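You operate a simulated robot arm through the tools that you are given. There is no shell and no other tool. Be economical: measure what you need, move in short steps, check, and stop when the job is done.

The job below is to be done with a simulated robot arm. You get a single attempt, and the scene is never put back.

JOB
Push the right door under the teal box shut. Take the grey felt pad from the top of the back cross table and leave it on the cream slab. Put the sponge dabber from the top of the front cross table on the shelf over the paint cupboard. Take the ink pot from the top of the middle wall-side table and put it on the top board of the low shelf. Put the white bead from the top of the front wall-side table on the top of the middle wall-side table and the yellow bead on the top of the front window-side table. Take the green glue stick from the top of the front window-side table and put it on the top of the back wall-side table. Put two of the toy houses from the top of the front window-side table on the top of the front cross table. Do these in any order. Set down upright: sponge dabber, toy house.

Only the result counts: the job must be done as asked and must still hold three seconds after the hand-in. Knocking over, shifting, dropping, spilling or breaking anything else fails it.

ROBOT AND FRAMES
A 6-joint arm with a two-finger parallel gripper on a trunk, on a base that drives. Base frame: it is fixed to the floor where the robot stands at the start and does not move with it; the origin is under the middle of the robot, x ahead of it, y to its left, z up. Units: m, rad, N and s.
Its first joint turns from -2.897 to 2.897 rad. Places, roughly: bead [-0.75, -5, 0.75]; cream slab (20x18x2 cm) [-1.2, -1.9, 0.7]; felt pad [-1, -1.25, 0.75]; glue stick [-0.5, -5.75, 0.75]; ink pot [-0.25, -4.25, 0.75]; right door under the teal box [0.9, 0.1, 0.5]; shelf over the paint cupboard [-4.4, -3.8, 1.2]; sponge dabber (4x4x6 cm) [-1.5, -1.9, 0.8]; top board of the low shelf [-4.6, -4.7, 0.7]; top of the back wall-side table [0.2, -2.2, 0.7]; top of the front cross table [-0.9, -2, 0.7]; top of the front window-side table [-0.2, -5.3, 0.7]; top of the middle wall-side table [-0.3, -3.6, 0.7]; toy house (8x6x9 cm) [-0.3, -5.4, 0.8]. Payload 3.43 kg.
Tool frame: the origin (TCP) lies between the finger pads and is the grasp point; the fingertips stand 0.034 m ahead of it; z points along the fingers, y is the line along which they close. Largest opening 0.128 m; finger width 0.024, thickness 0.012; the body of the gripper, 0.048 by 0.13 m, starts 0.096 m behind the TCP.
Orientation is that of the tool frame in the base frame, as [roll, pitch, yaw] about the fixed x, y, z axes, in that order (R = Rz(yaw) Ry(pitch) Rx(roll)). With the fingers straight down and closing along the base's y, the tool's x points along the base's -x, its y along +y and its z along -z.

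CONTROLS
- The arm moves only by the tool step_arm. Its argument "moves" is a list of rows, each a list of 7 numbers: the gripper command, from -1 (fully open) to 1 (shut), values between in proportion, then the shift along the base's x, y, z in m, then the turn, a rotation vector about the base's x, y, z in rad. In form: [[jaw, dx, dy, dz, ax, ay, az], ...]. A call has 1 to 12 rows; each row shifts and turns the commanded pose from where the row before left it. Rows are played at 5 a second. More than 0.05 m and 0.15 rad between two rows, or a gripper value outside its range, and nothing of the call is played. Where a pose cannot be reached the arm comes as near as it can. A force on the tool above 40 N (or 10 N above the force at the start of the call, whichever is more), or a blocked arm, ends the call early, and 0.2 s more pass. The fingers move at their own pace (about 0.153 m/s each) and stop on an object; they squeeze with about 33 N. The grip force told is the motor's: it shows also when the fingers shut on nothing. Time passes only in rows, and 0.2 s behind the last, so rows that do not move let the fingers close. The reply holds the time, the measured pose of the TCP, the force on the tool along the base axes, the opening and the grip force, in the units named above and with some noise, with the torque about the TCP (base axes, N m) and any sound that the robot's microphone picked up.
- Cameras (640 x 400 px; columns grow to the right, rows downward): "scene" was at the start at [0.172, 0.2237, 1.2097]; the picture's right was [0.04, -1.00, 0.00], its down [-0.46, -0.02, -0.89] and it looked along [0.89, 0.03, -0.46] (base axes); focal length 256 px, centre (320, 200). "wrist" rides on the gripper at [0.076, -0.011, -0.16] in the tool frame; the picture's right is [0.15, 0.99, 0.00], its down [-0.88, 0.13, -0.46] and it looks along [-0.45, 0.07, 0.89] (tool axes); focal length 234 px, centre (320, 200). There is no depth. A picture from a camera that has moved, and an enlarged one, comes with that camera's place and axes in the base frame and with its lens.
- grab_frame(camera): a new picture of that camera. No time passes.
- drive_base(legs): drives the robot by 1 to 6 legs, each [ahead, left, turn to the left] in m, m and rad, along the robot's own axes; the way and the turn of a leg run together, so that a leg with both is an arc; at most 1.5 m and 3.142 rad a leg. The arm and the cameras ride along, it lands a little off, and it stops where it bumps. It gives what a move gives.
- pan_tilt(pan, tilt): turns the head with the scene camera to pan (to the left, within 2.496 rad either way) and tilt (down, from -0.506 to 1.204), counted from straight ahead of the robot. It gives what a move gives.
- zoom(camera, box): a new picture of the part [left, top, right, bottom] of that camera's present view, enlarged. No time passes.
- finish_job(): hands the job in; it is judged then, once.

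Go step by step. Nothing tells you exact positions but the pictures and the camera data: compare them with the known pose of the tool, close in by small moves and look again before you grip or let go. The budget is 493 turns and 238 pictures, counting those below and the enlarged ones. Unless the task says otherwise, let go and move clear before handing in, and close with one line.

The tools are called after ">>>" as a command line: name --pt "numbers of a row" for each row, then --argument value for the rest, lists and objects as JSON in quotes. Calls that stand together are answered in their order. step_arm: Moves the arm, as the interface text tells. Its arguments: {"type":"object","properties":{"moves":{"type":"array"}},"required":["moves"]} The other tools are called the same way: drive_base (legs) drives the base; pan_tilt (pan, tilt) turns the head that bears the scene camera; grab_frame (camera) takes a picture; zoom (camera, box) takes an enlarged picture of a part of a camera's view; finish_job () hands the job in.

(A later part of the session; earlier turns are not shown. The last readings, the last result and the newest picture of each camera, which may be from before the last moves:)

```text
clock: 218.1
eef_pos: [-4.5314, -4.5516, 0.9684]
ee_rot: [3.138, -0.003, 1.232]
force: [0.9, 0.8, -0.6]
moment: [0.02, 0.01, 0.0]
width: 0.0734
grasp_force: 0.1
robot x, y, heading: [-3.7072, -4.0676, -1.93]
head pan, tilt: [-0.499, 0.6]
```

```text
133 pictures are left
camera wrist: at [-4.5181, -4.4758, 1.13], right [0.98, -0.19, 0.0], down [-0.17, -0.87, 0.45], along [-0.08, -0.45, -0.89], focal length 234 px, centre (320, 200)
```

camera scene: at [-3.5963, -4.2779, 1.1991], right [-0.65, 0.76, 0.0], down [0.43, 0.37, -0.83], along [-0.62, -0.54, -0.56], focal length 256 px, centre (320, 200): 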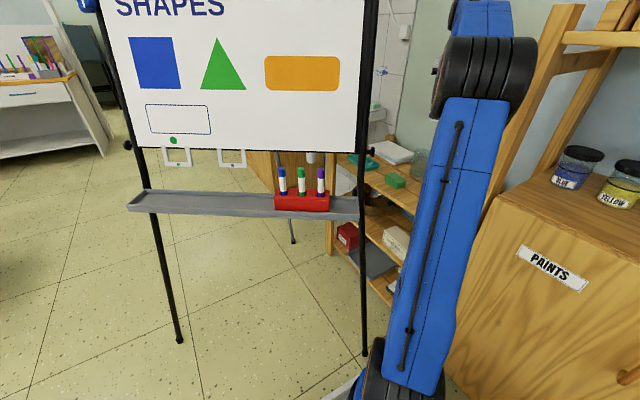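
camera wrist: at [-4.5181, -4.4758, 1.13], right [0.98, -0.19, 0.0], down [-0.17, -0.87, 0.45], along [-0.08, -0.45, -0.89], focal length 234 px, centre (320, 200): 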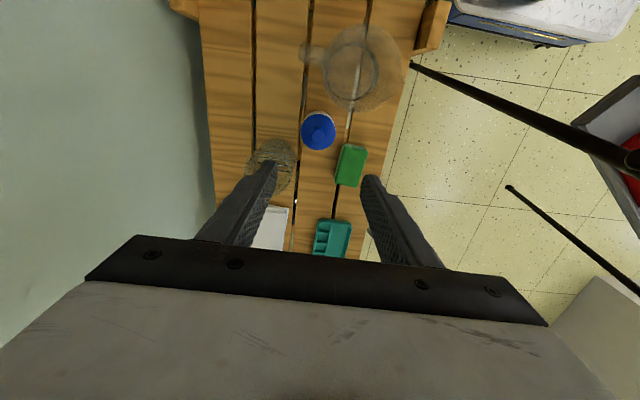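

The ink pot stands free among its neighbours. I'll retrace my path out and back away from the easel.

>>> step_arm --pt "0 0.0429 0.0068 0.01 0 0 0" --pt "0 0.0429 0.0068 0.01 0 0 0" --pt "0 0.0429 0.0068 0.01 0 0 0" --pt "0 0.0429 0.0068 0.01 0 0 0" --pt "0 0.0429 0.0068 0.01 0 0 0" --pt "0 0.0429 0.0068 0.01 0 0 0" --pt "0 0.0429 0.0068 0.01 0 0 0" --pt "0 0.0429 0.0068 0.01 0 0 0"

>>> step_arm --pt "0 0.0474 -0.0018 0 0 0 0" --pt "0 0.0474 -0.0018 0 0 0 0" --pt "0 0.0474 -0.0018 0 0 0 0" --pt "0 0.0474 -0.0018 0 0 0 0" --pt "0 0.0474 -0.0018 0 0 0 0" --pt "0 0.0474 -0.0018 0 0 0 0" --pt "0 0.0474 -0.0018 0 0 0 0" --pt "0 0.0474 -0.0018 0 0 0 0" --pt "0 0.0474 -0.0018 0 0 0 0"

>>> drive_base --legs '[[-0.9, 0, 0], [0, 0, 1.571]]'

>>> pan_tilt --pan -0.8 --tilt 0.4

>>> grab_frame --camera "scene"

```text
clock: 219.9
eef_pos: [-4.1911, -4.4959, 1.0469]
ee_rot: [3.139, -0.001, 1.231]
force: [-0.4, 0.0, -1.3]
moment: [0.04, -0.05, 0.03]
width: 0.0638
grasp_force: 0.0
robot x, y, heading: [-3.7099, -4.07, -1.932]
head pan, tilt: [-0.499, 0.6]
```

```text
clock: 221.9
eef_pos: [-3.7619, -4.5109, 1.0483]
ee_rot: [3.14, -0.003, 1.228]
force: [0.0, 0.4, -0.9]
moment: [-0.04, 0.03, 0.01]
width: 0.0642
grasp_force: 0.0
robot x, y, heading: [-3.7099, -4.0665, -1.93]
head pan, tilt: [-0.499, 0.6]
```

```text
clock: 230.4
eef_pos: [-2.9476, -3.2995, 1.0483]
ee_rot: [3.139, 0.001, 2.795]
force: [0.3, 0.1, -0.8]
moment: [-0.03, 0.02, 0.02]
width: 0.0638
grasp_force: 0.0
robot x, y, heading: [-3.3936, -3.2424, -0.367]
head pan, tilt: [-0.499, 0.6]
```

```text
clock: 231.2
eef_pos: [-2.949, -3.3001, 1.0477]
ee_rot: [3.139, 0.0, 2.796]
force: [-0.8, 0.3, -0.7]
moment: [0.0, 0.06, 0.01]
width: 0.0642
grasp_force: 0.0
robot x, y, heading: [-3.3921, -3.2408, -0.363]
head pan, tilt: [-0.799, 0.4]
```

```text
132 pictures are left
camera scene: at [-3.1996, -3.1512, 1.2172], right [-0.92, -0.39, 0.0], down [-0.15, 0.36, -0.92], along [0.36, -0.85, -0.39], focal length 256 px, centre (320, 200)
```

scene: 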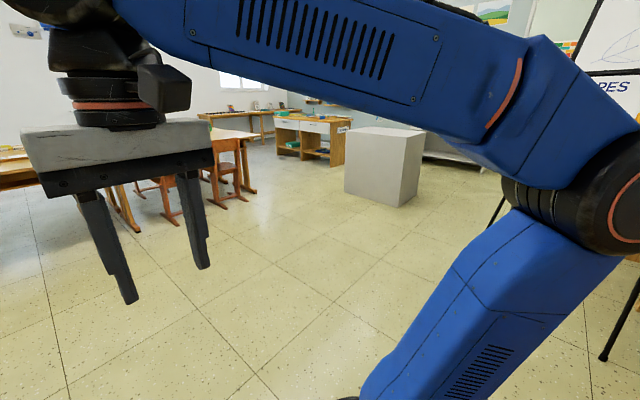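

The ink pot is done. Next is the white bead, and standing at F 4.4 beside the middle table I can reach both it and its destination.

>>> drive_base --legs '[[0, -0.2, 0], [1.2, 0, 0], [0.9, 0, 0]]'

>>> pan_tilt --pan -0.6 --tilt 0.55

>>> grab_frame --camera "scene"

>>> grab_frame --camera "wrist"

```text
clock: 242.7
eef_pos: [-1.0787, -4.2557, 1.0491]
ee_rot: [3.14, 0.0, 2.779]
force: [0.1, -0.5, -0.1]
moment: [-0.01, -0.04, -0.05]
width: 0.0638
grasp_force: 0.2
robot x, y, heading: [-1.5199, -4.1896, -0.386]
head pan, tilt: [-0.799, 0.4]
```

```text
clock: 243.4
eef_pos: [-1.0792, -4.2556, 1.0482]
ee_rot: [3.14, 0.0, 2.779]
force: [0.2, 0.7, -0.4]
moment: [0.01, 0.02, 0.03]
width: 0.0641
grasp_force: 0.1
robot x, y, heading: [-1.5216, -4.1918, -0.386]
head pan, tilt: [-0.6, 0.55]
```

```text
131 pictures are left
camera scene: at [-1.3127, -4.0913, 1.2036], right [-0.83, -0.55, 0.0], down [-0.29, 0.43, -0.85], along [0.47, -0.71, -0.52], focal length 256 px, centre (320, 200)
```

scene: 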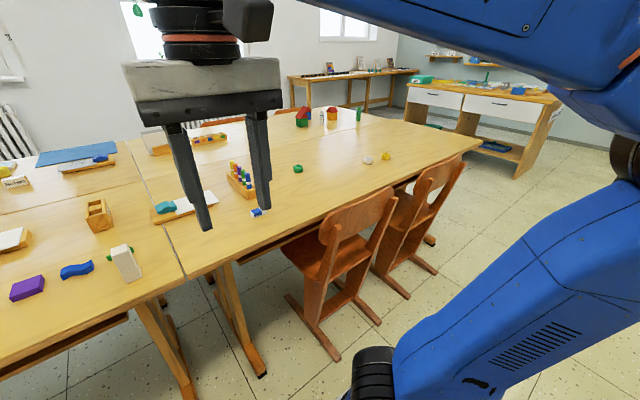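

```text
130 pictures are left
camera wrist: at [-1.1528, -4.239, 1.2089], right [0.21, 0.98, 0.0], down [0.87, -0.19, 0.46], along [0.45, -0.1, -0.89], focal length 234 px, centre (320, 200)
```

wrist: 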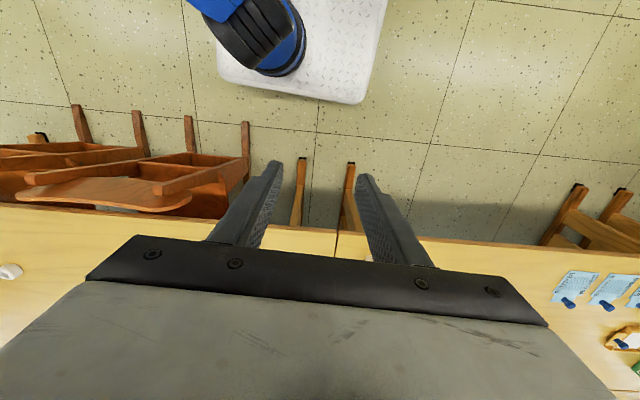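

>>> zoom --camera "scene" --box '[280, 90, 440, 190]'

```text
4.00 times, centred on (360, 140) of scene
camera zoom: at [-1.3127, -4.0913, 1.2036], right [-0.83, -0.55, 0.0], down [-0.29, 0.43, -0.85], along [0.47, -0.71, -0.52], focal length 1024 px, centre (160, 440)
```

zoom: 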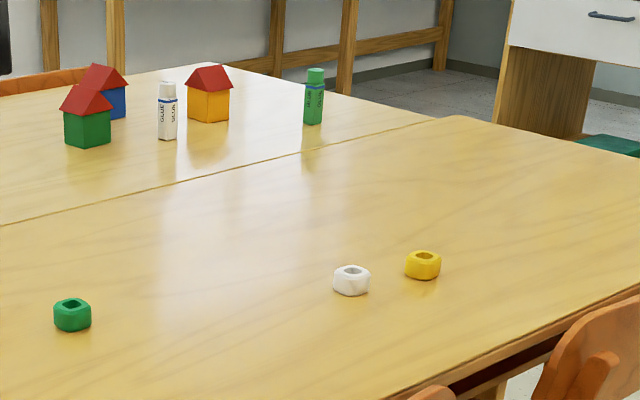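

The white bead is about 4 cm wide, at about (-0.89,-5.12). I'll move over toward it.

>>> step_arm --pt "0 0.0103 -0.0477 -0.008 0 0 0" --pt "0 0.0103 -0.0477 -0.008 0 0 0" --pt "0 0.0103 -0.0477 -0.008 0 0 0" --pt "0 0.0103 -0.0477 -0.008 0 0 0" --pt "0 0.0103 -0.0477 -0.008 0 0 0" --pt "0 0.0103 -0.0477 -0.008 0 0 0" --pt "0 0.0103 -0.0477 -0.008 0 0 0" --pt "0 0.0103 -0.0477 -0.008 0 0 0" --pt "0 0.0103 -0.0477 -0.008 0 0 0" --pt "0 0.0103 -0.0477 -0.008 0 0 0" --pt "0 0.0103 -0.0477 -0.008 0 0 0" --pt "0 0.0103 -0.0477 -0.008 0 0 0"

>>> step_arm --pt "0 0.0103 -0.0477 -0.008 0 0 0" --pt "0 0.0103 -0.0477 -0.008 0 0 0" --pt "0 0.0103 -0.0477 -0.008 0 0 0"

>>> grab_frame --camera "wrist"

>>> grab_frame --camera "scene"

```text
clock: 246.1
eef_pos: [-0.9538, -4.8291, 0.9513]
ee_rot: [3.14, 0.0, 2.778]
force: [-0.6, -0.2, 0.5]
moment: [-0.06, -0.06, 0.02]
width: 0.064
grasp_force: 0.1
robot x, y, heading: [-1.5182, -4.1909, -0.381]
head pan, tilt: [-0.6, 0.55]
```

```text
clock: 246.8
eef_pos: [-0.9224, -4.9704, 0.9263]
ee_rot: [3.141, -0.001, 2.78]
force: [-0.9, 0.8, 1.4]
moment: [-0.03, -0.01, 0.03]
width: 0.064
grasp_force: 0.1
robot x, y, heading: [-1.5196, -4.1901, -0.381]
head pan, tilt: [-0.6, 0.55]
```

```text
128 pictures are left
camera wrist: at [-0.997, -4.9552, 1.0873], right [0.21, 0.98, 0.0], down [0.87, -0.19, 0.46], along [0.45, -0.1, -0.89], focal length 234 px, centre (320, 200)
```

wrist: 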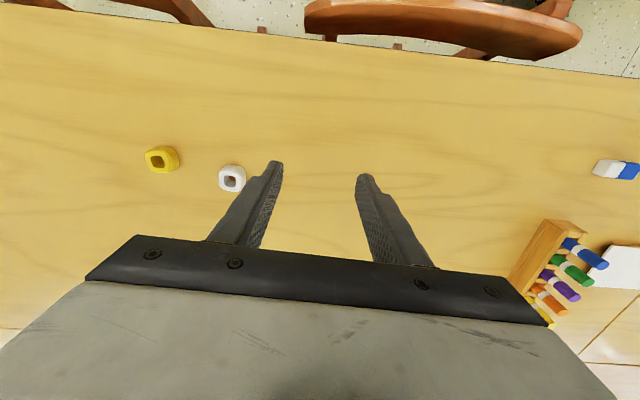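

```text
127 pictures are left
camera scene: at [-1.313, -4.0907, 1.2036], right [-0.83, -0.55, 0.0], down [-0.29, 0.43, -0.85], along [0.47, -0.71, -0.52], focal length 256 px, centre (320, 200)
```

scene: 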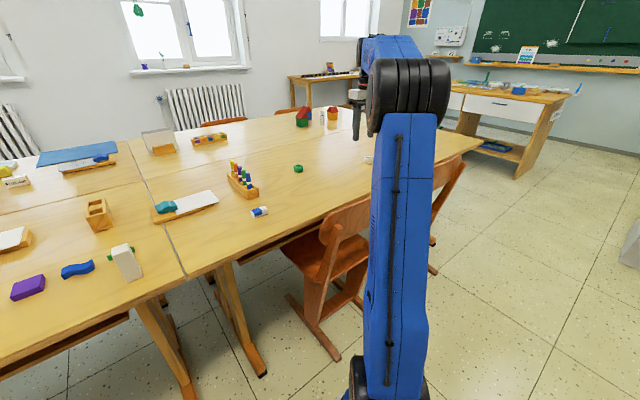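

>>> step_arm --pt "-0.25 0.01 -0.048 -0.015 0 0 0" --pt "-0.25 0.01 -0.048 -0.015 0 0 0" --pt "-0.25 0.011 -0.048 -0.015 0 0 0" --pt "-0.25 0 -0.003 -0.03 0 0 0"

>>> grab_frame --camera "wrist"

```text
refused: row 1 steps farther than a row can; nothing moved
```

```text
126 pictures are left
camera wrist: at [-0.997, -4.9552, 1.0873], right [0.21, 0.98, 0.0], down [0.87, -0.19, 0.46], along [0.45, -0.1, -0.89], focal length 234 px, centre (320, 200)
```

wrist: 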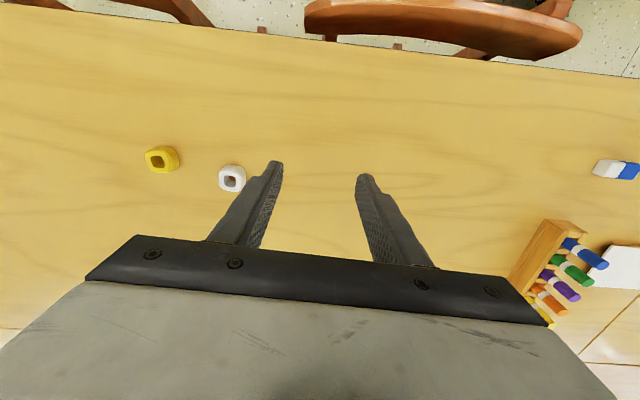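

>>> step_arm --pt "-0.25 0.008 -0.037 -0.015 0 0 0" --pt "-0.25 0.008 -0.037 -0.015 0 0 0" --pt "-0.25 0.008 -0.037 -0.015 0 0 0" --pt "-0.25 0.007 -0.036 -0.03 0 0 0"

>>> grab_frame --camera "wrist"

```text
clock: 247.8
eef_pos: [-0.8914, -5.118, 0.8541]
ee_rot: [-3.141, 0.002, 2.779]
force: [-0.5, -0.3, 1.6]
moment: [-0.1, -0.03, 0.02]
width: 0.08
grasp_force: 0.1
robot x, y, heading: [-1.5226, -4.1879, -0.38]
head pan, tilt: [-0.6, 0.55]
```

```text
125 pictures are left
camera wrist: at [-0.9668, -5.1018, 1.0158], right [0.21, 0.98, 0.0], down [0.87, -0.19, 0.46], along [0.45, -0.1, -0.89], focal length 234 px, centre (320, 200)
```

wrist: 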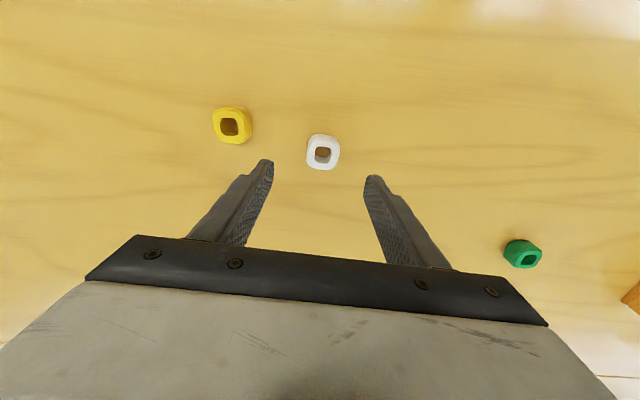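

Centred. I'll descend and grip.

>>> step_arm --pt "-0.25 -0.002 0.003 -0.04 0 0 0" --pt "-0.25 0 0 -0.031 0 0 0" --pt "1 0 0 0 0 0 0" --pt "1 0 0 0 0 0 0" --pt "1 0 0 0 0 0 0" --pt "1 0 0 0.04 0 0 0"

>>> grab_frame --camera "wrist"

```text
clock: 249.2
eef_pos: [-0.8929, -5.1152, 0.821]
ee_rot: [3.139, -0.002, 2.779]
force: [0.3, 0.3, -0.7]
moment: [0.03, -0.01, -0.02]
width: 0.0347
grasp_force: 33.0
robot x, y, heading: [-1.5209, -4.1914, -0.389]
head pan, tilt: [-0.6, 0.55]
```

```text
124 pictures are left
camera wrist: at [-0.9678, -5.0998, 0.9816], right [0.21, 0.98, 0.0], down [0.87, -0.19, 0.45], along [0.44, -0.09, -0.89], focal length 234 px, centre (320, 200)
```

wrist: 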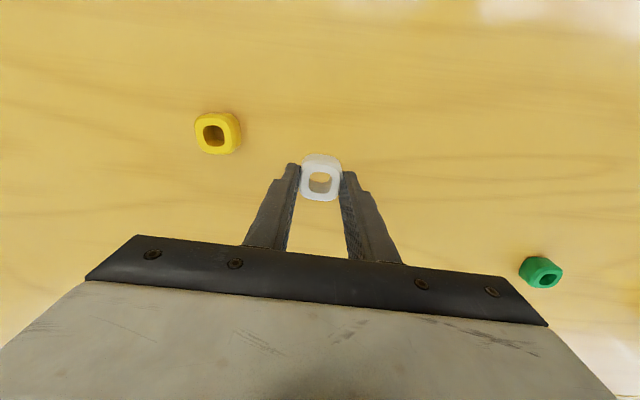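

>>> step_arm --pt "1 0 0 0.04 0 0 0" --pt "1 0 0.01 0.04 0 0 0" --pt "1 0.0117 0.0467 0.01 0 0 0" --pt "1 0.0117 0.0467 0.01 0 0 0" --pt "1 0.0117 0.0467 0.01 0 0 0" --pt "1 0.0117 0.0467 0 0 0 0" --pt "1 0.0117 0.0467 0 0 0 0" --pt "1 0.0117 0.0467 0 0 0 0" --pt "1 0.0117 0.0467 0 0 0 0" --pt "1 0.0117 0.0467 0 0 0 0" --pt "1 0.0117 0.0467 0 0 0 0" --pt "1 0.0117 0.0467 0 0 0 0"

>>> step_arm --pt "1 0.0117 0.0467 0 0 0 0" --pt "1 0.0117 0.0467 0 0 0 0" --pt "1 0.0117 0.0467 0 0 0 0" --pt "1 0.0117 0.0467 0 0 0 0" --pt "1 0.0117 0.0467 0 0 0 0" --pt "1 0.0117 0.0467 0 0 0 0" --pt "1 0.0117 0.0467 0 0 0 0" --pt "1 0.0117 0.0467 0 0 0 0" --pt "1 0.0117 0.0467 0 0 0 0" --pt "1 0.0117 0.0467 0 0 0 0" --pt "1 0.0117 0.0467 0 0 0 0" --pt "1 0.0117 0.0467 0 0 0 0"

>>> pan_tilt --pan 0.3 --tilt 0.6

>>> grab_frame --camera "scene"

>>> grab_frame --camera "wrist"

```text
clock: 251.8
eef_pos: [-0.7812, -4.6347, 0.93]
ee_rot: [3.138, -0.001, 2.779]
force: [-0.2, 0.1, -0.1]
moment: [0.02, 0.01, 0.02]
width: 0.0348
grasp_force: 33.3
robot x, y, heading: [-1.5185, -4.1912, -0.382]
head pan, tilt: [-0.6, 0.55]
```

```text
clock: 254.4
eef_pos: [-0.6381, -4.0796, 0.9343]
ee_rot: [3.137, 0.0, 2.777]
force: [0.5, 0.3, 1.0]
moment: [0.02, -0.01, -0.01]
width: 0.0348
grasp_force: 33.0
robot x, y, heading: [-1.5152, -4.1949, -0.385]
head pan, tilt: [-0.6, 0.55]
```

```text
clock: 255.7
eef_pos: [-0.6366, -4.0796, 0.9357]
ee_rot: [3.141, 0.0, 2.78]
force: [0.4, 0.4, 0.3]
moment: [-0.03, -0.03, 0.01]
width: 0.0347
grasp_force: 32.8
robot x, y, heading: [-1.5221, -4.1878, -0.384]
head pan, tilt: [0.3, 0.6]
```

```text
123 pictures are left
camera scene: at [-1.2742, -4.0238, 1.199], right [-0.08, -1.0, 0.0], down [-0.56, 0.05, -0.83], along [0.82, -0.07, -0.56], focal length 256 px, centre (320, 200)
```

scene: 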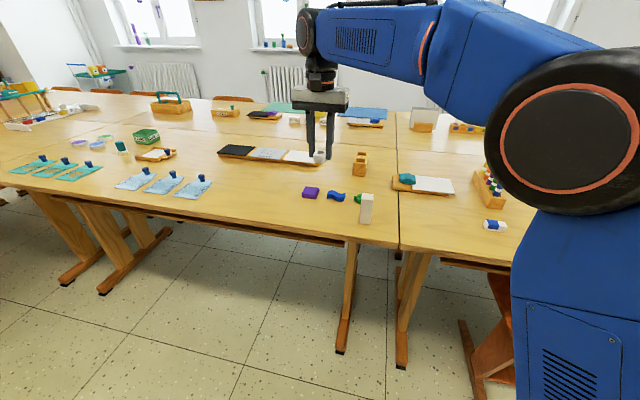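

```text
122 pictures are left
camera wrist: at [-0.7119, -4.0625, 1.0946], right [0.21, 0.98, 0.0], down [0.87, -0.19, 0.46], along [0.45, -0.1, -0.89], focal length 234 px, centre (320, 200)
```

wrist: 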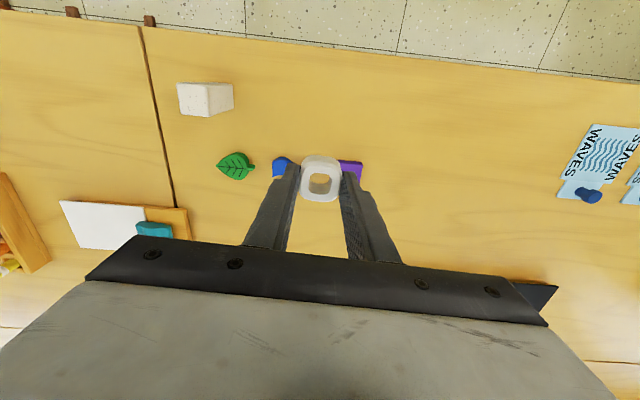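

The area between the purple block and the stamps is free. I'll move there and lower the bead.

>>> step_arm --pt "1 0.0115 0.045 0 0 0 0" --pt "1 0.0115 0.045 0 0 0 0" --pt "1 0.0115 0.045 0 0 0 0" --pt "1 0.0115 0.045 0 0 0 0" --pt "1 0 0 -0.045 0 0 0" --pt "1 0 0 -0.045 0 0 0" --pt "1 0 0 -0.035 0 0 0"

>>> grab_frame --camera "wrist"

```text
clock: 257.2
eef_pos: [-0.593, -3.8974, 0.8063]
ee_rot: [3.138, 0.0, 2.779]
force: [0.0, -0.7, 0.0]
moment: [-0.01, -0.01, -0.02]
width: 0.0347
grasp_force: 32.9
robot x, y, heading: [-1.5211, -4.1914, -0.382]
head pan, tilt: [0.3, 0.6]
```

```text
121 pictures are left
camera wrist: at [-0.6676, -3.8797, 0.9673], right [0.21, 0.98, 0.0], down [0.87, -0.19, 0.46], along [0.45, -0.09, -0.89], focal length 234 px, centre (320, 200)
```

wrist: 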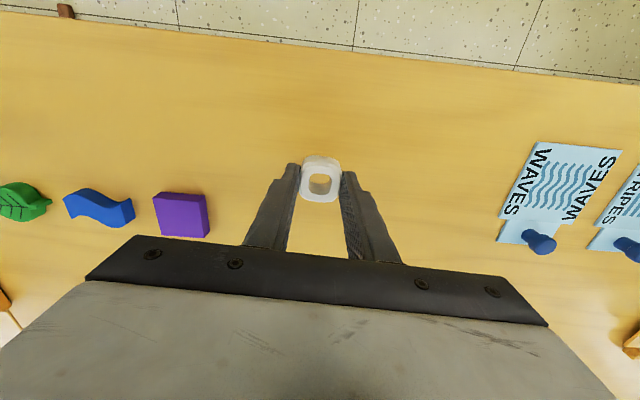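

Clear all round. I'll lower to the grip height and release.

>>> step_arm --pt "1 0 0 -0.015 0 0 0" --pt "1 0 0 -0.006 0 0 0" --pt "1 0 0 -0.003 0 0 0"

>>> step_arm --pt "0.2 0 0 0.0 0 0 0" --pt "0.1 0 0 0 0 0 0" --pt "0.1 0 0 0.04 0 0 0" --pt "0.1 0 0 0.05 0 0 0" --pt "0.1 0 0 0.05 0 0 0"

>>> grab_frame --camera "wrist"

```text
clock: 258.1
eef_pos: [-0.5919, -3.8969, 0.7816]
ee_rot: [3.138, 0.0, 2.78]
force: [0.2, -0.7, -0.2]
moment: [0.01, -0.02, -0.01]
width: 0.0349
grasp_force: 32.6
robot x, y, heading: [-1.5196, -4.1901, -0.386]
head pan, tilt: [0.3, 0.6]
```

```text
clock: 259.2
eef_pos: [-0.5901, -3.8985, 0.9255]
ee_rot: [3.14, -0.002, 2.779]
force: [0.2, 0.2, 0.8]
moment: [-0.02, 0.01, 0.02]
width: 0.0578
grasp_force: 0.0
robot x, y, heading: [-1.5174, -4.1902, -0.382]
head pan, tilt: [0.3, 0.6]
```

```text
120 pictures are left
camera wrist: at [-0.6645, -3.8813, 1.0857], right [0.21, 0.98, 0.0], down [0.87, -0.19, 0.45], along [0.44, -0.1, -0.89], focal length 234 px, centre (320, 200)
```

wrist: 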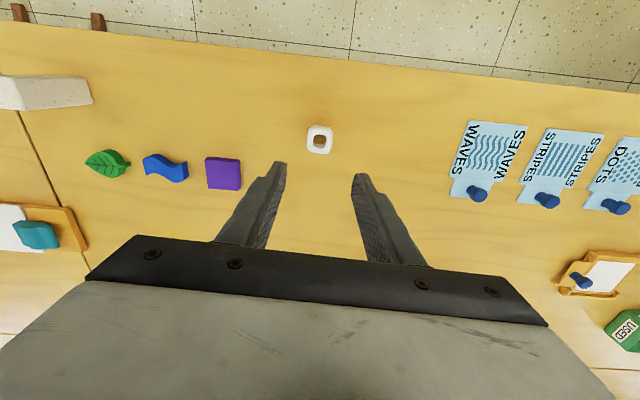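

The white bead is in place. I'll pull the arm in and drive around to the front end of the tables.

>>> step_arm --pt "0 -0.04 -0.028 0.0096 0 0 0" --pt "0 -0.04 -0.028 0.0096 0 0 0" --pt "0 -0.04 -0.028 0.0096 0 0 0" --pt "0 -0.04 -0.028 0.0096 0 0 0" --pt "0 -0.04 -0.028 0.0096 0 0 0" --pt "0 -0.04 -0.028 0.0096 0 0 0" --pt "0 -0.04 -0.028 0.0096 0 0 0" --pt "0 -0.04 -0.028 0.0096 0 0 0" --pt "0 -0.04 -0.028 0.0096 0 0 0" --pt "0 -0.04 -0.028 0.0096 0 0 0" --pt "0 -0.04 -0.028 0.0096 0 0 0" --pt "0 -0.04 -0.028 0.0096 0 0 0"

>>> drive_base --legs '[[-0.35, 0, 0], [0, 0, 0.026], [0, -0.9, 0], [0, -0.9, 0]]'

>>> pan_tilt --pan 0.0 --tilt 0.5

>>> grab_frame --camera "scene"

>>> pan_tilt --pan -0.8 --tilt 0.5

>>> grab_frame --camera "scene"

```text
clock: 261.9
eef_pos: [-1.0701, -4.2336, 1.04]
ee_rot: [3.139, -0.002, 2.779]
force: [0.5, 0.8, 0.5]
moment: [-0.04, 0.06, 0.01]
width: 0.0642
grasp_force: 0.0
robot x, y, heading: [-1.5179, -4.1874, -0.383]
head pan, tilt: [0.3, 0.6]
```

```text
clock: 273.1
eef_pos: [-2.0575, -5.7825, 1.0397]
ee_rot: [3.139, 0.001, 2.759]
force: [0.6, 0.1, -0.4]
moment: [0.0, 0.01, -0.02]
width: 0.0639
grasp_force: 0.1
robot x, y, heading: [-2.5042, -5.7364, -0.402]
head pan, tilt: [0.3, 0.6]
```

```text
clock: 273.9
eef_pos: [-2.0573, -5.7828, 1.0398]
ee_rot: [3.141, 0.001, 2.761]
force: [-0.3, -0.1, -0.1]
moment: [0.0, -0.01, -0.04]
width: 0.064
grasp_force: 0.0
robot x, y, heading: [-2.5042, -5.7297, -0.4]
head pan, tilt: [0.0, 0.499]
```

```text
119 pictures are left
camera scene: at [-2.2623, -5.596, 1.2081], right [-0.39, -0.92, 0.0], down [-0.44, 0.19, -0.88], along [0.81, -0.34, -0.48], focal length 256 px, centre (320, 200)
```

scene: 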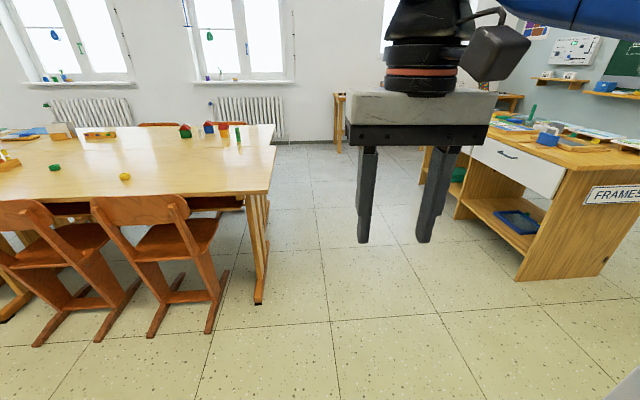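

```text
clock: 275.1
eef_pos: [-2.0576, -5.7833, 1.0386]
ee_rot: [3.14, 0.0, 2.762]
force: [0.2, 0.2, 0.3]
moment: [0.03, 0.0, 0.02]
width: 0.064
grasp_force: 0.1
robot x, y, heading: [-2.5071, -5.7311, -0.4]
head pan, tilt: [-0.799, 0.499]
```

```text
118 pictures are left
camera scene: at [-2.3131, -5.6453, 1.2081], right [-0.93, -0.36, 0.0], down [-0.17, 0.45, -0.88], along [0.32, -0.82, -0.48], focal length 256 px, centre (320, 200)
```

scene: 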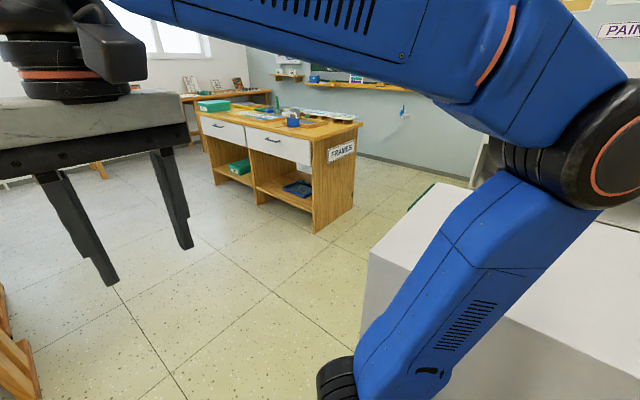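

The corridor between the table end and the desk is clear. I'll drive in and turn to face the table end.

>>> drive_base --legs '[[0, 0, 0.042], [1.0, 0, 0], [0, -0.25, 0], [0.65, 0, 0], [0, 0, 1.571]]'

>>> pan_tilt --pan 0.0 --tilt 0.55

>>> grab_frame --camera "scene"

```text
clock: 289.1
eef_pos: [-1.0248, -6.0957, 1.0407]
ee_rot: [3.138, 0.0, -1.919]
force: [0.5, -0.3, 0.4]
moment: [-0.02, -0.02, -0.01]
width: 0.0641
grasp_force: 0.1
robot x, y, heading: [-1.0633, -6.5504, 1.203]
head pan, tilt: [-0.799, 0.499]
```

```text
clock: 290.2
eef_pos: [-1.0257, -6.095, 1.0402]
ee_rot: [3.14, 0.001, -1.917]
force: [0.7, -0.3, 0.3]
moment: [0.0, 0.01, -0.01]
width: 0.0642
grasp_force: 0.1
robot x, y, heading: [-1.0652, -6.5444, 1.207]
head pan, tilt: [0.0, 0.55]
```

```text
117 pictures are left
camera scene: at [-1.2044, -6.3076, 1.2036], right [0.93, -0.36, 0.0], down [-0.19, -0.49, -0.85], along [0.31, 0.8, -0.52], focal length 256 px, centre (320, 200)
```

scene: 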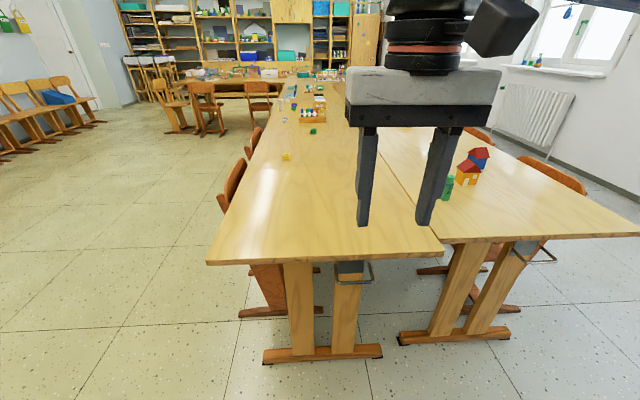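

The table end is clear of chairs. I'll shift left a little and move closer so that both the bead and the window-side table are in reach.

>>> drive_base --legs '[[0, 0.18, 0], [0.2, 0, 0]]'

>>> pan_tilt --pan -0.3 --tilt 0.6

>>> grab_frame --camera "scene"

>>> grab_frame --camera "wrist"

```text
clock: 292.9
eef_pos: [-1.1246, -5.8466, 1.0391]
ee_rot: [3.138, -0.001, -1.909]
force: [-0.5, 0.1, 0.1]
moment: [0.01, 0.01, 0.02]
width: 0.0638
grasp_force: 0.0
robot x, y, heading: [-1.158, -6.2958, 1.21]
head pan, tilt: [0.0, 0.55]
```

```text
clock: 293.7
eef_pos: [-1.1239, -5.8474, 1.0402]
ee_rot: [3.141, -0.001, -1.909]
force: [0.1, 0.4, 0.6]
moment: [0.0, 0.01, 0.0]
width: 0.0638
grasp_force: 0.0
robot x, y, heading: [-1.1579, -6.2983, 1.212]
head pan, tilt: [-0.3, 0.6]
```

```text
116 pictures are left
camera scene: at [-1.2804, -6.0754, 1.1991], right [0.79, -0.61, 0.0], down [-0.35, -0.45, -0.83], along [0.51, 0.65, -0.56], focal length 256 px, centre (320, 200)
```

scene: 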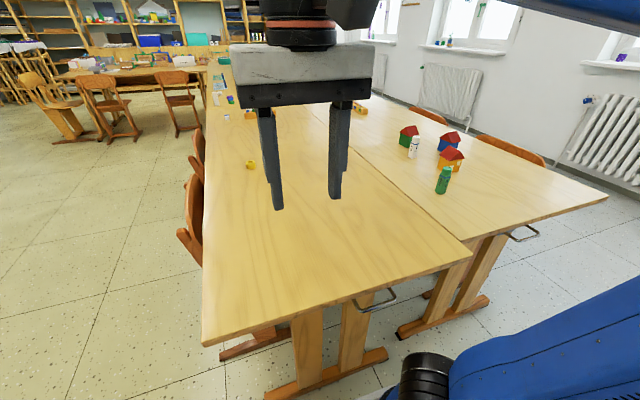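

```text
115 pictures are left
camera wrist: at [-1.1391, -5.9221, 1.2012], right [-0.98, 0.19, 0.0], down [0.17, 0.87, 0.46], along [0.08, 0.45, -0.89], focal length 234 px, centre (320, 200)
```

wrist: 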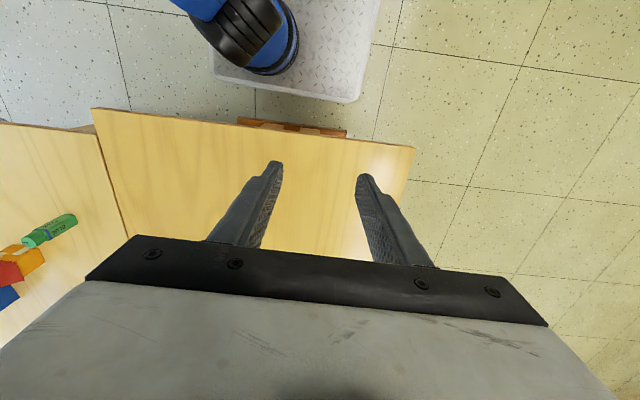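

The yellow bead is at about (-0.943,-5.197). I'll move over it.

>>> step_arm --pt "-0.25 0.0129 0.0462 -0.0107 0 0 0" --pt "-0.25 0.0129 0.0462 -0.0107 0 0 0" --pt "-0.25 0.0129 0.0462 -0.0107 0 0 0" --pt "-0.25 0.0129 0.0462 -0.0107 0 0 0" --pt "-0.25 0.0129 0.0462 -0.0107 0 0 0" --pt "-0.25 0.0129 0.0462 -0.0107 0 0 0" --pt "-0.25 0.0129 0.0462 -0.0107 0 0 0" --pt "-0.25 0.0129 0.0462 -0.0107 0 0 0" --pt "-0.25 0.0129 0.0462 -0.0107 0 0 0" --pt "-0.25 0.0129 0.0462 -0.0107 0 0 0" --pt "-0.25 0.0129 0.0462 -0.0107 0 0 0" --pt "-0.25 0.0129 0.0462 -0.0107 0 0 0"

>>> grab_frame --camera "wrist"

```text
clock: 296.3
eef_pos: [-0.9719, -5.2941, 0.9121]
ee_rot: [3.139, 0.002, -1.909]
force: [-0.8, -1.0, 1.8]
moment: [0.11, -0.04, 0.01]
width: 0.0799
grasp_force: 0.1
robot x, y, heading: [-1.1568, -6.2968, 1.209]
head pan, tilt: [-0.3, 0.6]
```

```text
114 pictures are left
camera wrist: at [-0.9859, -5.3696, 1.0733], right [-0.98, 0.19, 0.0], down [0.17, 0.87, 0.46], along [0.08, 0.45, -0.89], focal length 234 px, centre (320, 200)
```

wrist: 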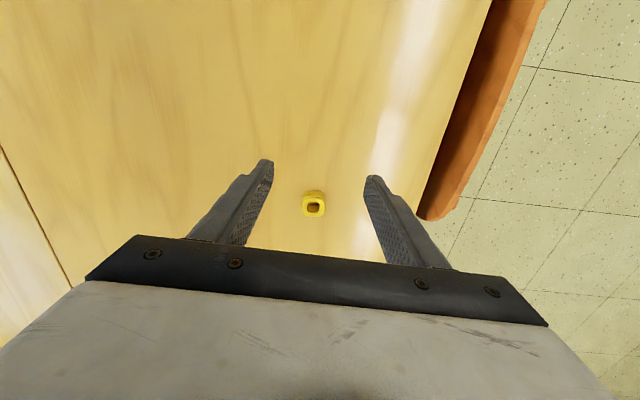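

>>> step_arm --pt "-0.25 0.009 0.031 -0.02 0 0 0" --pt "-0.25 0.009 0.031 -0.02 0 0 0" --pt "-0.25 0.009 0.031 -0.02 0 0 0"

>>> grab_frame --camera "wrist"

```text
clock: 297.1
eef_pos: [-0.9438, -5.2017, 0.8541]
ee_rot: [3.137, -0.001, -1.909]
force: [0.4, -0.5, 0.5]
moment: [0.07, -0.05, -0.03]
width: 0.0799
grasp_force: 0.1
robot x, y, heading: [-1.1577, -6.2961, 1.214]
head pan, tilt: [-0.3, 0.6]
```

```text
113 pictures are left
camera wrist: at [-0.9584, -5.2758, 1.0145], right [-0.98, 0.19, 0.0], down [0.17, 0.87, 0.46], along [0.08, 0.45, -0.89], focal length 234 px, centre (320, 200)
```

wrist: 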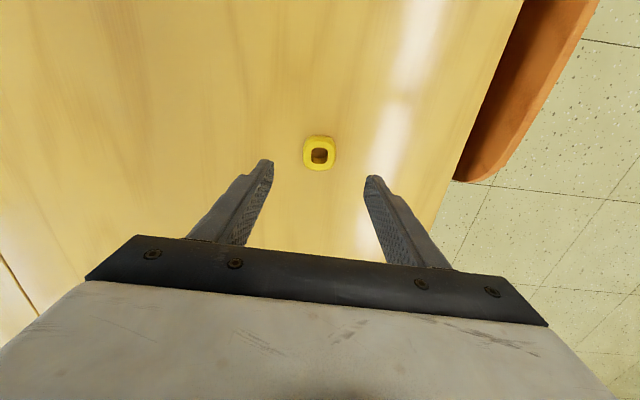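

>>> step_arm --pt "-0.25 0 0.002 -0.04 0 0 0" --pt "-0.25 0 0 -0.032 0 0 0" --pt "1 0 0 0 0 0 0" --pt "1 0 0 0 0 0 0" --pt "1 0 0 0 0 0 0" --pt "1 0 0 0.04 0 0 0" --pt "1 0 -0.01 0.04 0 0 0" --pt "1 0.01 -0.03 0.03 0 0 0"

>>> grab_frame --camera "wrist"

```text
clock: 298.9
eef_pos: [-0.9322, -5.2362, 0.8901]
ee_rot: [3.14, -0.002, -1.91]
force: [-0.3, -0.2, -1.2]
moment: [-0.04, 0.0, -0.02]
width: 0.0346
grasp_force: 33.4
robot x, y, heading: [-1.1557, -6.2974, 1.21]
head pan, tilt: [-0.3, 0.6]
```

```text
112 pictures are left
camera wrist: at [-0.946, -5.3113, 1.05], right [-0.98, 0.19, 0.0], down [0.17, 0.87, 0.45], along [0.08, 0.45, -0.89], focal length 234 px, centre (320, 200)
```

wrist: 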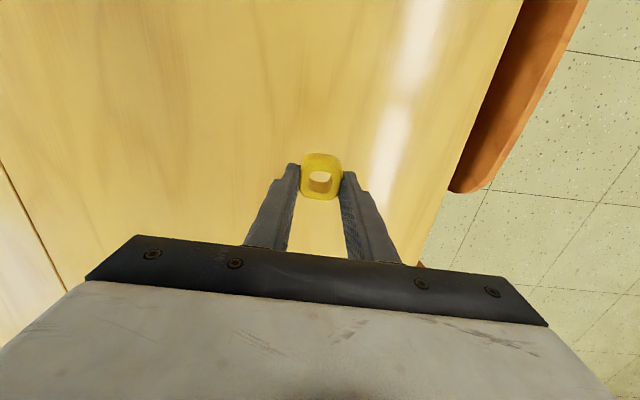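

>>> step_arm --pt "1 0.0129 -0.047 0.008 0 0 0" --pt "1 0.0129 -0.047 0.008 0 0 0" --pt "1 0.0129 -0.047 0.008 0 0 0" --pt "1 0.0129 -0.047 0.008 0 0 0" --pt "1 0.0129 -0.047 0.008 0 0 0" --pt "1 0.0129 -0.047 0.008 0 0 0" --pt "1 0.0129 -0.047 0.008 0 0 0" --pt "1 0.0129 -0.047 0.008 0 0 0" --pt "1 0.0129 -0.047 0 0 0 0" --pt "1 0.0129 -0.047 0 0 0 0" --pt "1 0.0129 -0.047 0 0 0 0" --pt "1 0.0129 -0.047 0 0 0 0"

>>> step_arm --pt "1 0.0129 -0.047 0 0 0 0" --pt "1 0.035 -0.03 0 0 0 0" --pt "1 0.046 -0.008 0 0 0 0" --pt "1 0.046 -0.008 0 0 0 0" --pt "1 0.046 -0.008 0 0 0 0" --pt "1 0.046 -0.008 0 0 0 0" --pt "1 0.046 -0.008 0 0 0 0" --pt "1 0.046 -0.006 0 0 0 0" --pt "1 0.023 0 0 0 0 0"

>>> grab_frame --camera "wrist"

>>> grab_frame --camera "scene"

```text
clock: 301.5
eef_pos: [-0.7799, -5.8024, 0.9536]
ee_rot: [3.139, -0.001, -1.91]
force: [0.8, -0.1, 0.1]
moment: [0.0, 0.02, 0.03]
width: 0.0341
grasp_force: 32.3
robot x, y, heading: [-1.1577, -6.2976, 1.215]
head pan, tilt: [-0.3, 0.6]
```

```text
clock: 303.5
eef_pos: [-0.4309, -5.9256, 0.9554]
ee_rot: [3.142, 0.0, -1.909]
force: [-0.6, -0.9, 0.5]
moment: [0.0, -0.04, -0.01]
width: 0.0345
grasp_force: 32.9
robot x, y, heading: [-1.1554, -6.2961, 1.211]
head pan, tilt: [-0.3, 0.6]
```

```text
111 pictures are left
camera wrist: at [-0.4444, -6.0003, 1.1162], right [-0.98, 0.19, 0.0], down [0.17, 0.87, 0.46], along [0.09, 0.45, -0.89], focal length 234 px, centre (320, 200)
```

wrist: 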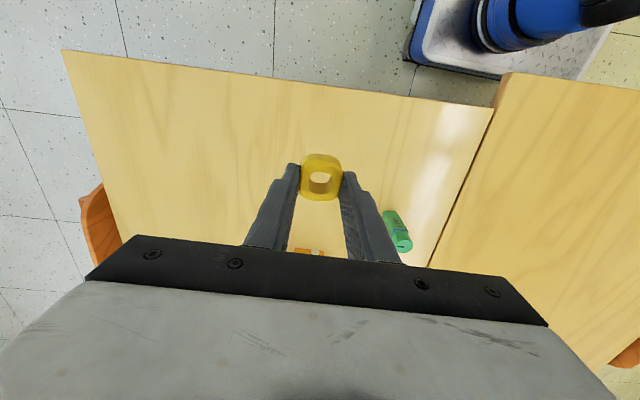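

```text
110 pictures are left
camera scene: at [-1.2806, -6.0755, 1.1991], right [0.79, -0.61, 0.0], down [-0.35, -0.45, -0.83], along [0.51, 0.65, -0.56], focal length 256 px, centre (320, 200)
```

scene: 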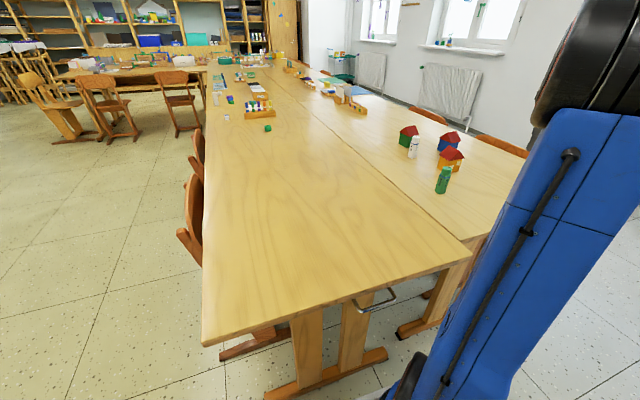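

>>> step_arm --pt "1 0 0 -0.045 0 0 0" --pt "1 0 0 -0.045 0 0 0" --pt "1 0 0 -0.045 0 0 0" --pt "1 0 0 -0.025 0 0 0" --pt "1 0 0 -0.008 0 0 0" --pt "1 0 0 -0.004 0 0 0"

>>> step_arm --pt "0.2 0 0 0.0 0 0 0" --pt "0.1 0 0 0 0 0 0" --pt "0.1 0 0 0.04 0 0 0" --pt "0.1 0 0 0.05 0 0 0" --pt "0.1 0 0 0.05 0 0 0"

>>> grab_frame --camera "wrist"

```text
clock: 304.9
eef_pos: [-0.4313, -5.926, 0.7825]
ee_rot: [3.138, -0.002, -1.91]
force: [-1.0, 0.1, 0.3]
moment: [0.02, -0.04, 0.02]
width: 0.0343
grasp_force: 32.6
robot x, y, heading: [-1.1587, -6.3004, 1.212]
head pan, tilt: [-0.3, 0.6]
```

```text
clock: 306.1
eef_pos: [-0.4327, -5.9236, 0.9215]
ee_rot: [3.139, -0.002, -1.91]
force: [0.6, -0.1, 0.7]
moment: [0.03, 0.03, 0.0]
width: 0.0576
grasp_force: 0.1
robot x, y, heading: [-1.1591, -6.2985, 1.21]
head pan, tilt: [-0.3, 0.6]
```

```text
109 pictures are left
camera wrist: at [-0.447, -5.9985, 1.0818], right [-0.98, 0.19, 0.0], down [0.17, 0.87, 0.46], along [0.08, 0.45, -0.89], focal length 234 px, centre (320, 200)
```

wrist: 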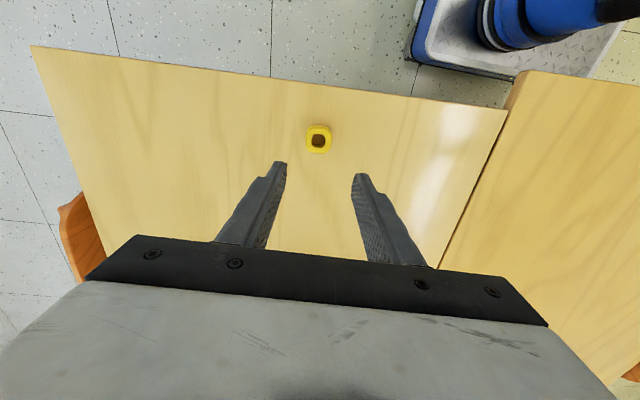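

The yellow bead is placed. Next is the green glue stick near (-0.51,-5.76).

>>> step_arm --pt "-0.1 -0.035 0.02 0.01 0 0 0" --pt "-0.1 -0.035 0.03 0.01 0 0 0"

>>> grab_frame --camera "wrist"

>>> grab_frame --camera "scene"

```text
clock: 306.7
eef_pos: [-0.5025, -5.8736, 0.942]
ee_rot: [3.138, 0.0, -1.911]
force: [0.3, 0.1, 0.0]
moment: [0.01, 0.05, 0.01]
width: 0.0705
grasp_force: 0.1
robot x, y, heading: [-1.1584, -6.2977, 1.209]
head pan, tilt: [-0.3, 0.6]
```

```text
108 pictures are left
camera wrist: at [-0.5171, -5.9486, 1.102], right [-0.98, 0.19, 0.0], down [0.17, 0.87, 0.45], along [0.08, 0.45, -0.89], focal length 234 px, centre (320, 200)
```

wrist: 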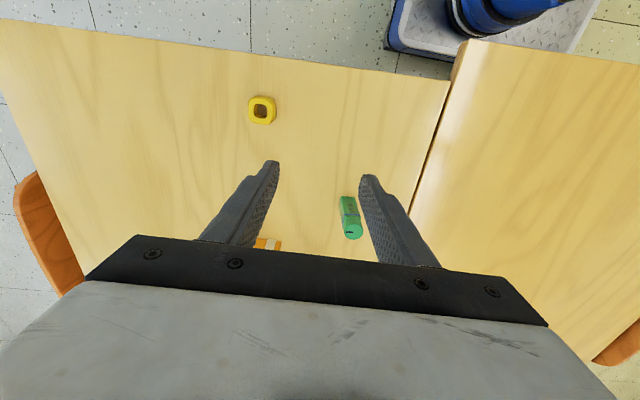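

```text
107 pictures are left
camera scene: at [-1.2798, -6.0753, 1.1991], right [0.79, -0.61, 0.0], down [-0.35, -0.45, -0.82], along [0.51, 0.65, -0.57], focal length 256 px, centre (320, 200)
```

scene: 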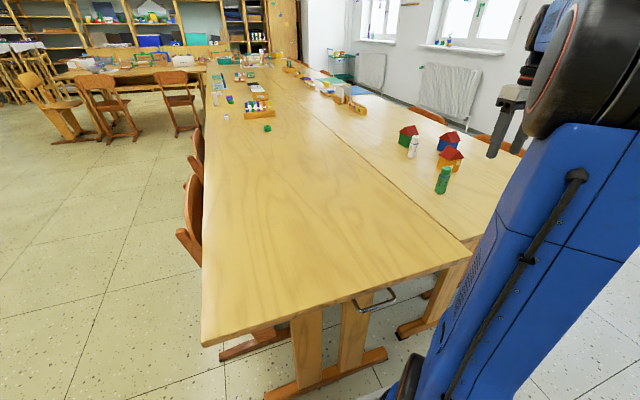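

>>> step_arm --pt "-0.1 -0.009 0.04 0 0 0 0" --pt "-0.1 -0.009 0.04 0 0 0 0" --pt "-0.1 -0.009 0.039 0 0 0 0" --pt "-0.1 0 0 -0.04 0 0 0"

>>> grab_frame --camera "wrist"

```text
clock: 307.7
eef_pos: [-0.5314, -5.7565, 0.9016]
ee_rot: [3.14, 0.0, -1.909]
force: [0.4, 0.5, -0.4]
moment: [0.05, -0.01, 0.01]
width: 0.0706
grasp_force: 0.0
robot x, y, heading: [-1.1556, -6.2983, 1.209]
head pan, tilt: [-0.3, 0.6]
```

```text
106 pictures are left
camera wrist: at [-0.5456, -5.8306, 1.0625], right [-0.98, 0.19, 0.0], down [0.17, 0.87, 0.46], along [0.09, 0.45, -0.89], focal length 234 px, centre (320, 200)
```

wrist: 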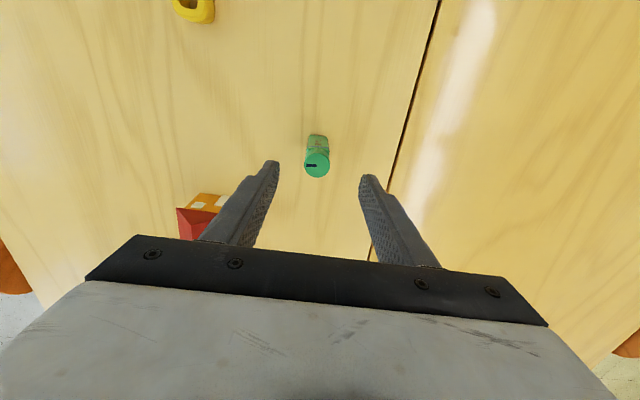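

>>> step_arm --pt "-0.1 0 0 -0.04 0 0 0" --pt "-0.1 0 0 -0.04 0 0 0" --pt "-0.1 0 0 -0.03 0 0 0" --pt "1 0 0 0 0 0 0" --pt "1 0 0 0 0 0 0" --pt "1 0 0 0 0 0 0" --pt "1 0 0 0.03 0 0 0"

>>> grab_frame --camera "wrist"

```text
clock: 309.3
eef_pos: [-0.5299, -5.7553, 0.8221]
ee_rot: [3.137, -0.002, -1.91]
force: [0.1, 0.8, -1.0]
moment: [0.0, 0.02, 0.02]
width: 0.0255
grasp_force: 33.1
robot x, y, heading: [-1.1609, -6.294, 1.209]
head pan, tilt: [-0.3, 0.6]
```

```text
105 pictures are left
camera wrist: at [-0.5433, -5.8305, 0.9822], right [-0.98, 0.19, 0.0], down [0.17, 0.87, 0.46], along [0.08, 0.45, -0.89], focal length 234 px, centre (320, 200)
```

wrist: 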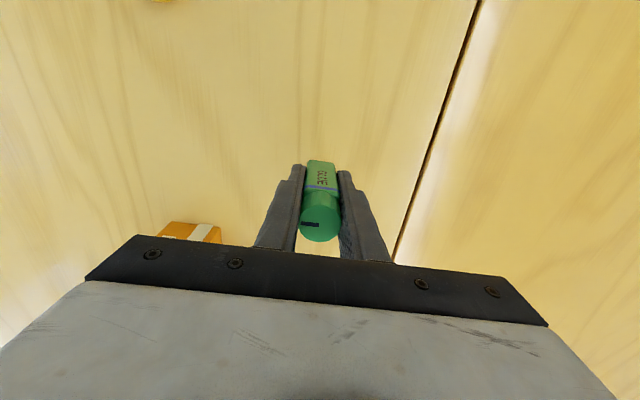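

The glue stick is held. I'll lift to the carry pose and drive to the inner corner by the back wall-side table.

>>> step_arm --pt "1 0 0 0.05 0 0 0" --pt "1 0 0 0.05 0 0 0" --pt "1 0 0 0.05 0 0 0" --pt "1 -0.045 -0.008 0.01 0 0 0" --pt "1 -0.048 -0.008 0.01 0 0 0" --pt "1 -0.048 -0.008 0.01 0 0 0" --pt "1 -0.048 -0.008 0.01 0 0 0" --pt "1 -0.048 -0.008 0.01 0 0 0" --pt "1 -0.048 -0.008 0.01 0 0 0" --pt "1 -0.048 -0.008 0.01 0 0 0" --pt "1 -0.048 -0.008 0 0 0 0" --pt "1 -0.048 -0.008 0 0 0 0"

>>> step_arm --pt "1 -0.048 -0.008 0 0 0 0" --pt "1 -0.048 -0.008 0 0 0 0" --pt "1 -0.048 -0.008 0 0 0 0"

>>> drive_base --legs '[[-0.2, 0, 0], [0, 0, -1.571], [0, 0.27, 0], [-1.4, 0, 0], [0, 1.4, 0], [0, 1.4, 0]]'

>>> pan_tilt --pan 0.6 --tilt 0.5

>>> grab_frame --camera "scene"

```text
clock: 311.9
eef_pos: [-0.9592, -5.8277, 1.0382]
ee_rot: [3.141, -0.002, -1.909]
force: [-0.2, -0.5, -1.1]
moment: [0.01, 0.02, -0.01]
width: 0.0256
grasp_force: 33.1
robot x, y, heading: [-1.1575, -6.2974, 1.212]
head pan, tilt: [-0.3, 0.6]
```

```text
clock: 312.7
eef_pos: [-1.1033, -5.8521, 1.0404]
ee_rot: [3.138, 0.001, -1.911]
force: [-0.4, -0.5, -0.6]
moment: [0.01, -0.01, -0.03]
width: 0.0255
grasp_force: 32.7
robot x, y, heading: [-1.1531, -6.298, 1.212]
head pan, tilt: [-0.3, 0.6]
```

```text
clock: 339.4
eef_pos: [-1.1048, -3.1454, 1.0401]
ee_rot: [3.139, -0.001, 2.843]
force: [-0.2, -0.1, -0.7]
moment: [0.0, 0.0, -0.02]
width: 0.0255
grasp_force: 32.9
robot x, y, heading: [-1.5496, -3.1093, -0.321]
head pan, tilt: [-0.3, 0.6]
```

```text
clock: 340.6
eef_pos: [-1.104, -3.1458, 1.0404]
ee_rot: [3.139, 0.0, 2.843]
force: [0.1, 0.2, -0.8]
moment: [0.0, -0.01, -0.02]
width: 0.0254
grasp_force: 33.0
robot x, y, heading: [-1.5528, -3.109, -0.315]
head pan, tilt: [0.6, 0.499]
```

```text
104 pictures are left
camera scene: at [-1.3194, -2.8998, 1.2081], right [0.28, -0.96, 0.0], down [-0.46, -0.13, -0.88], along [0.84, 0.24, -0.48], focal length 256 px, centre (320, 200)
```

scene: 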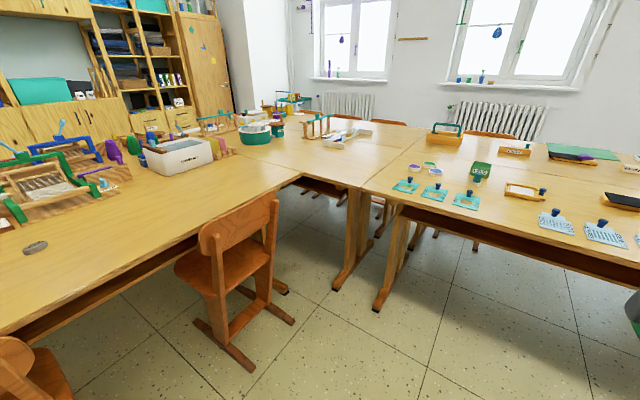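

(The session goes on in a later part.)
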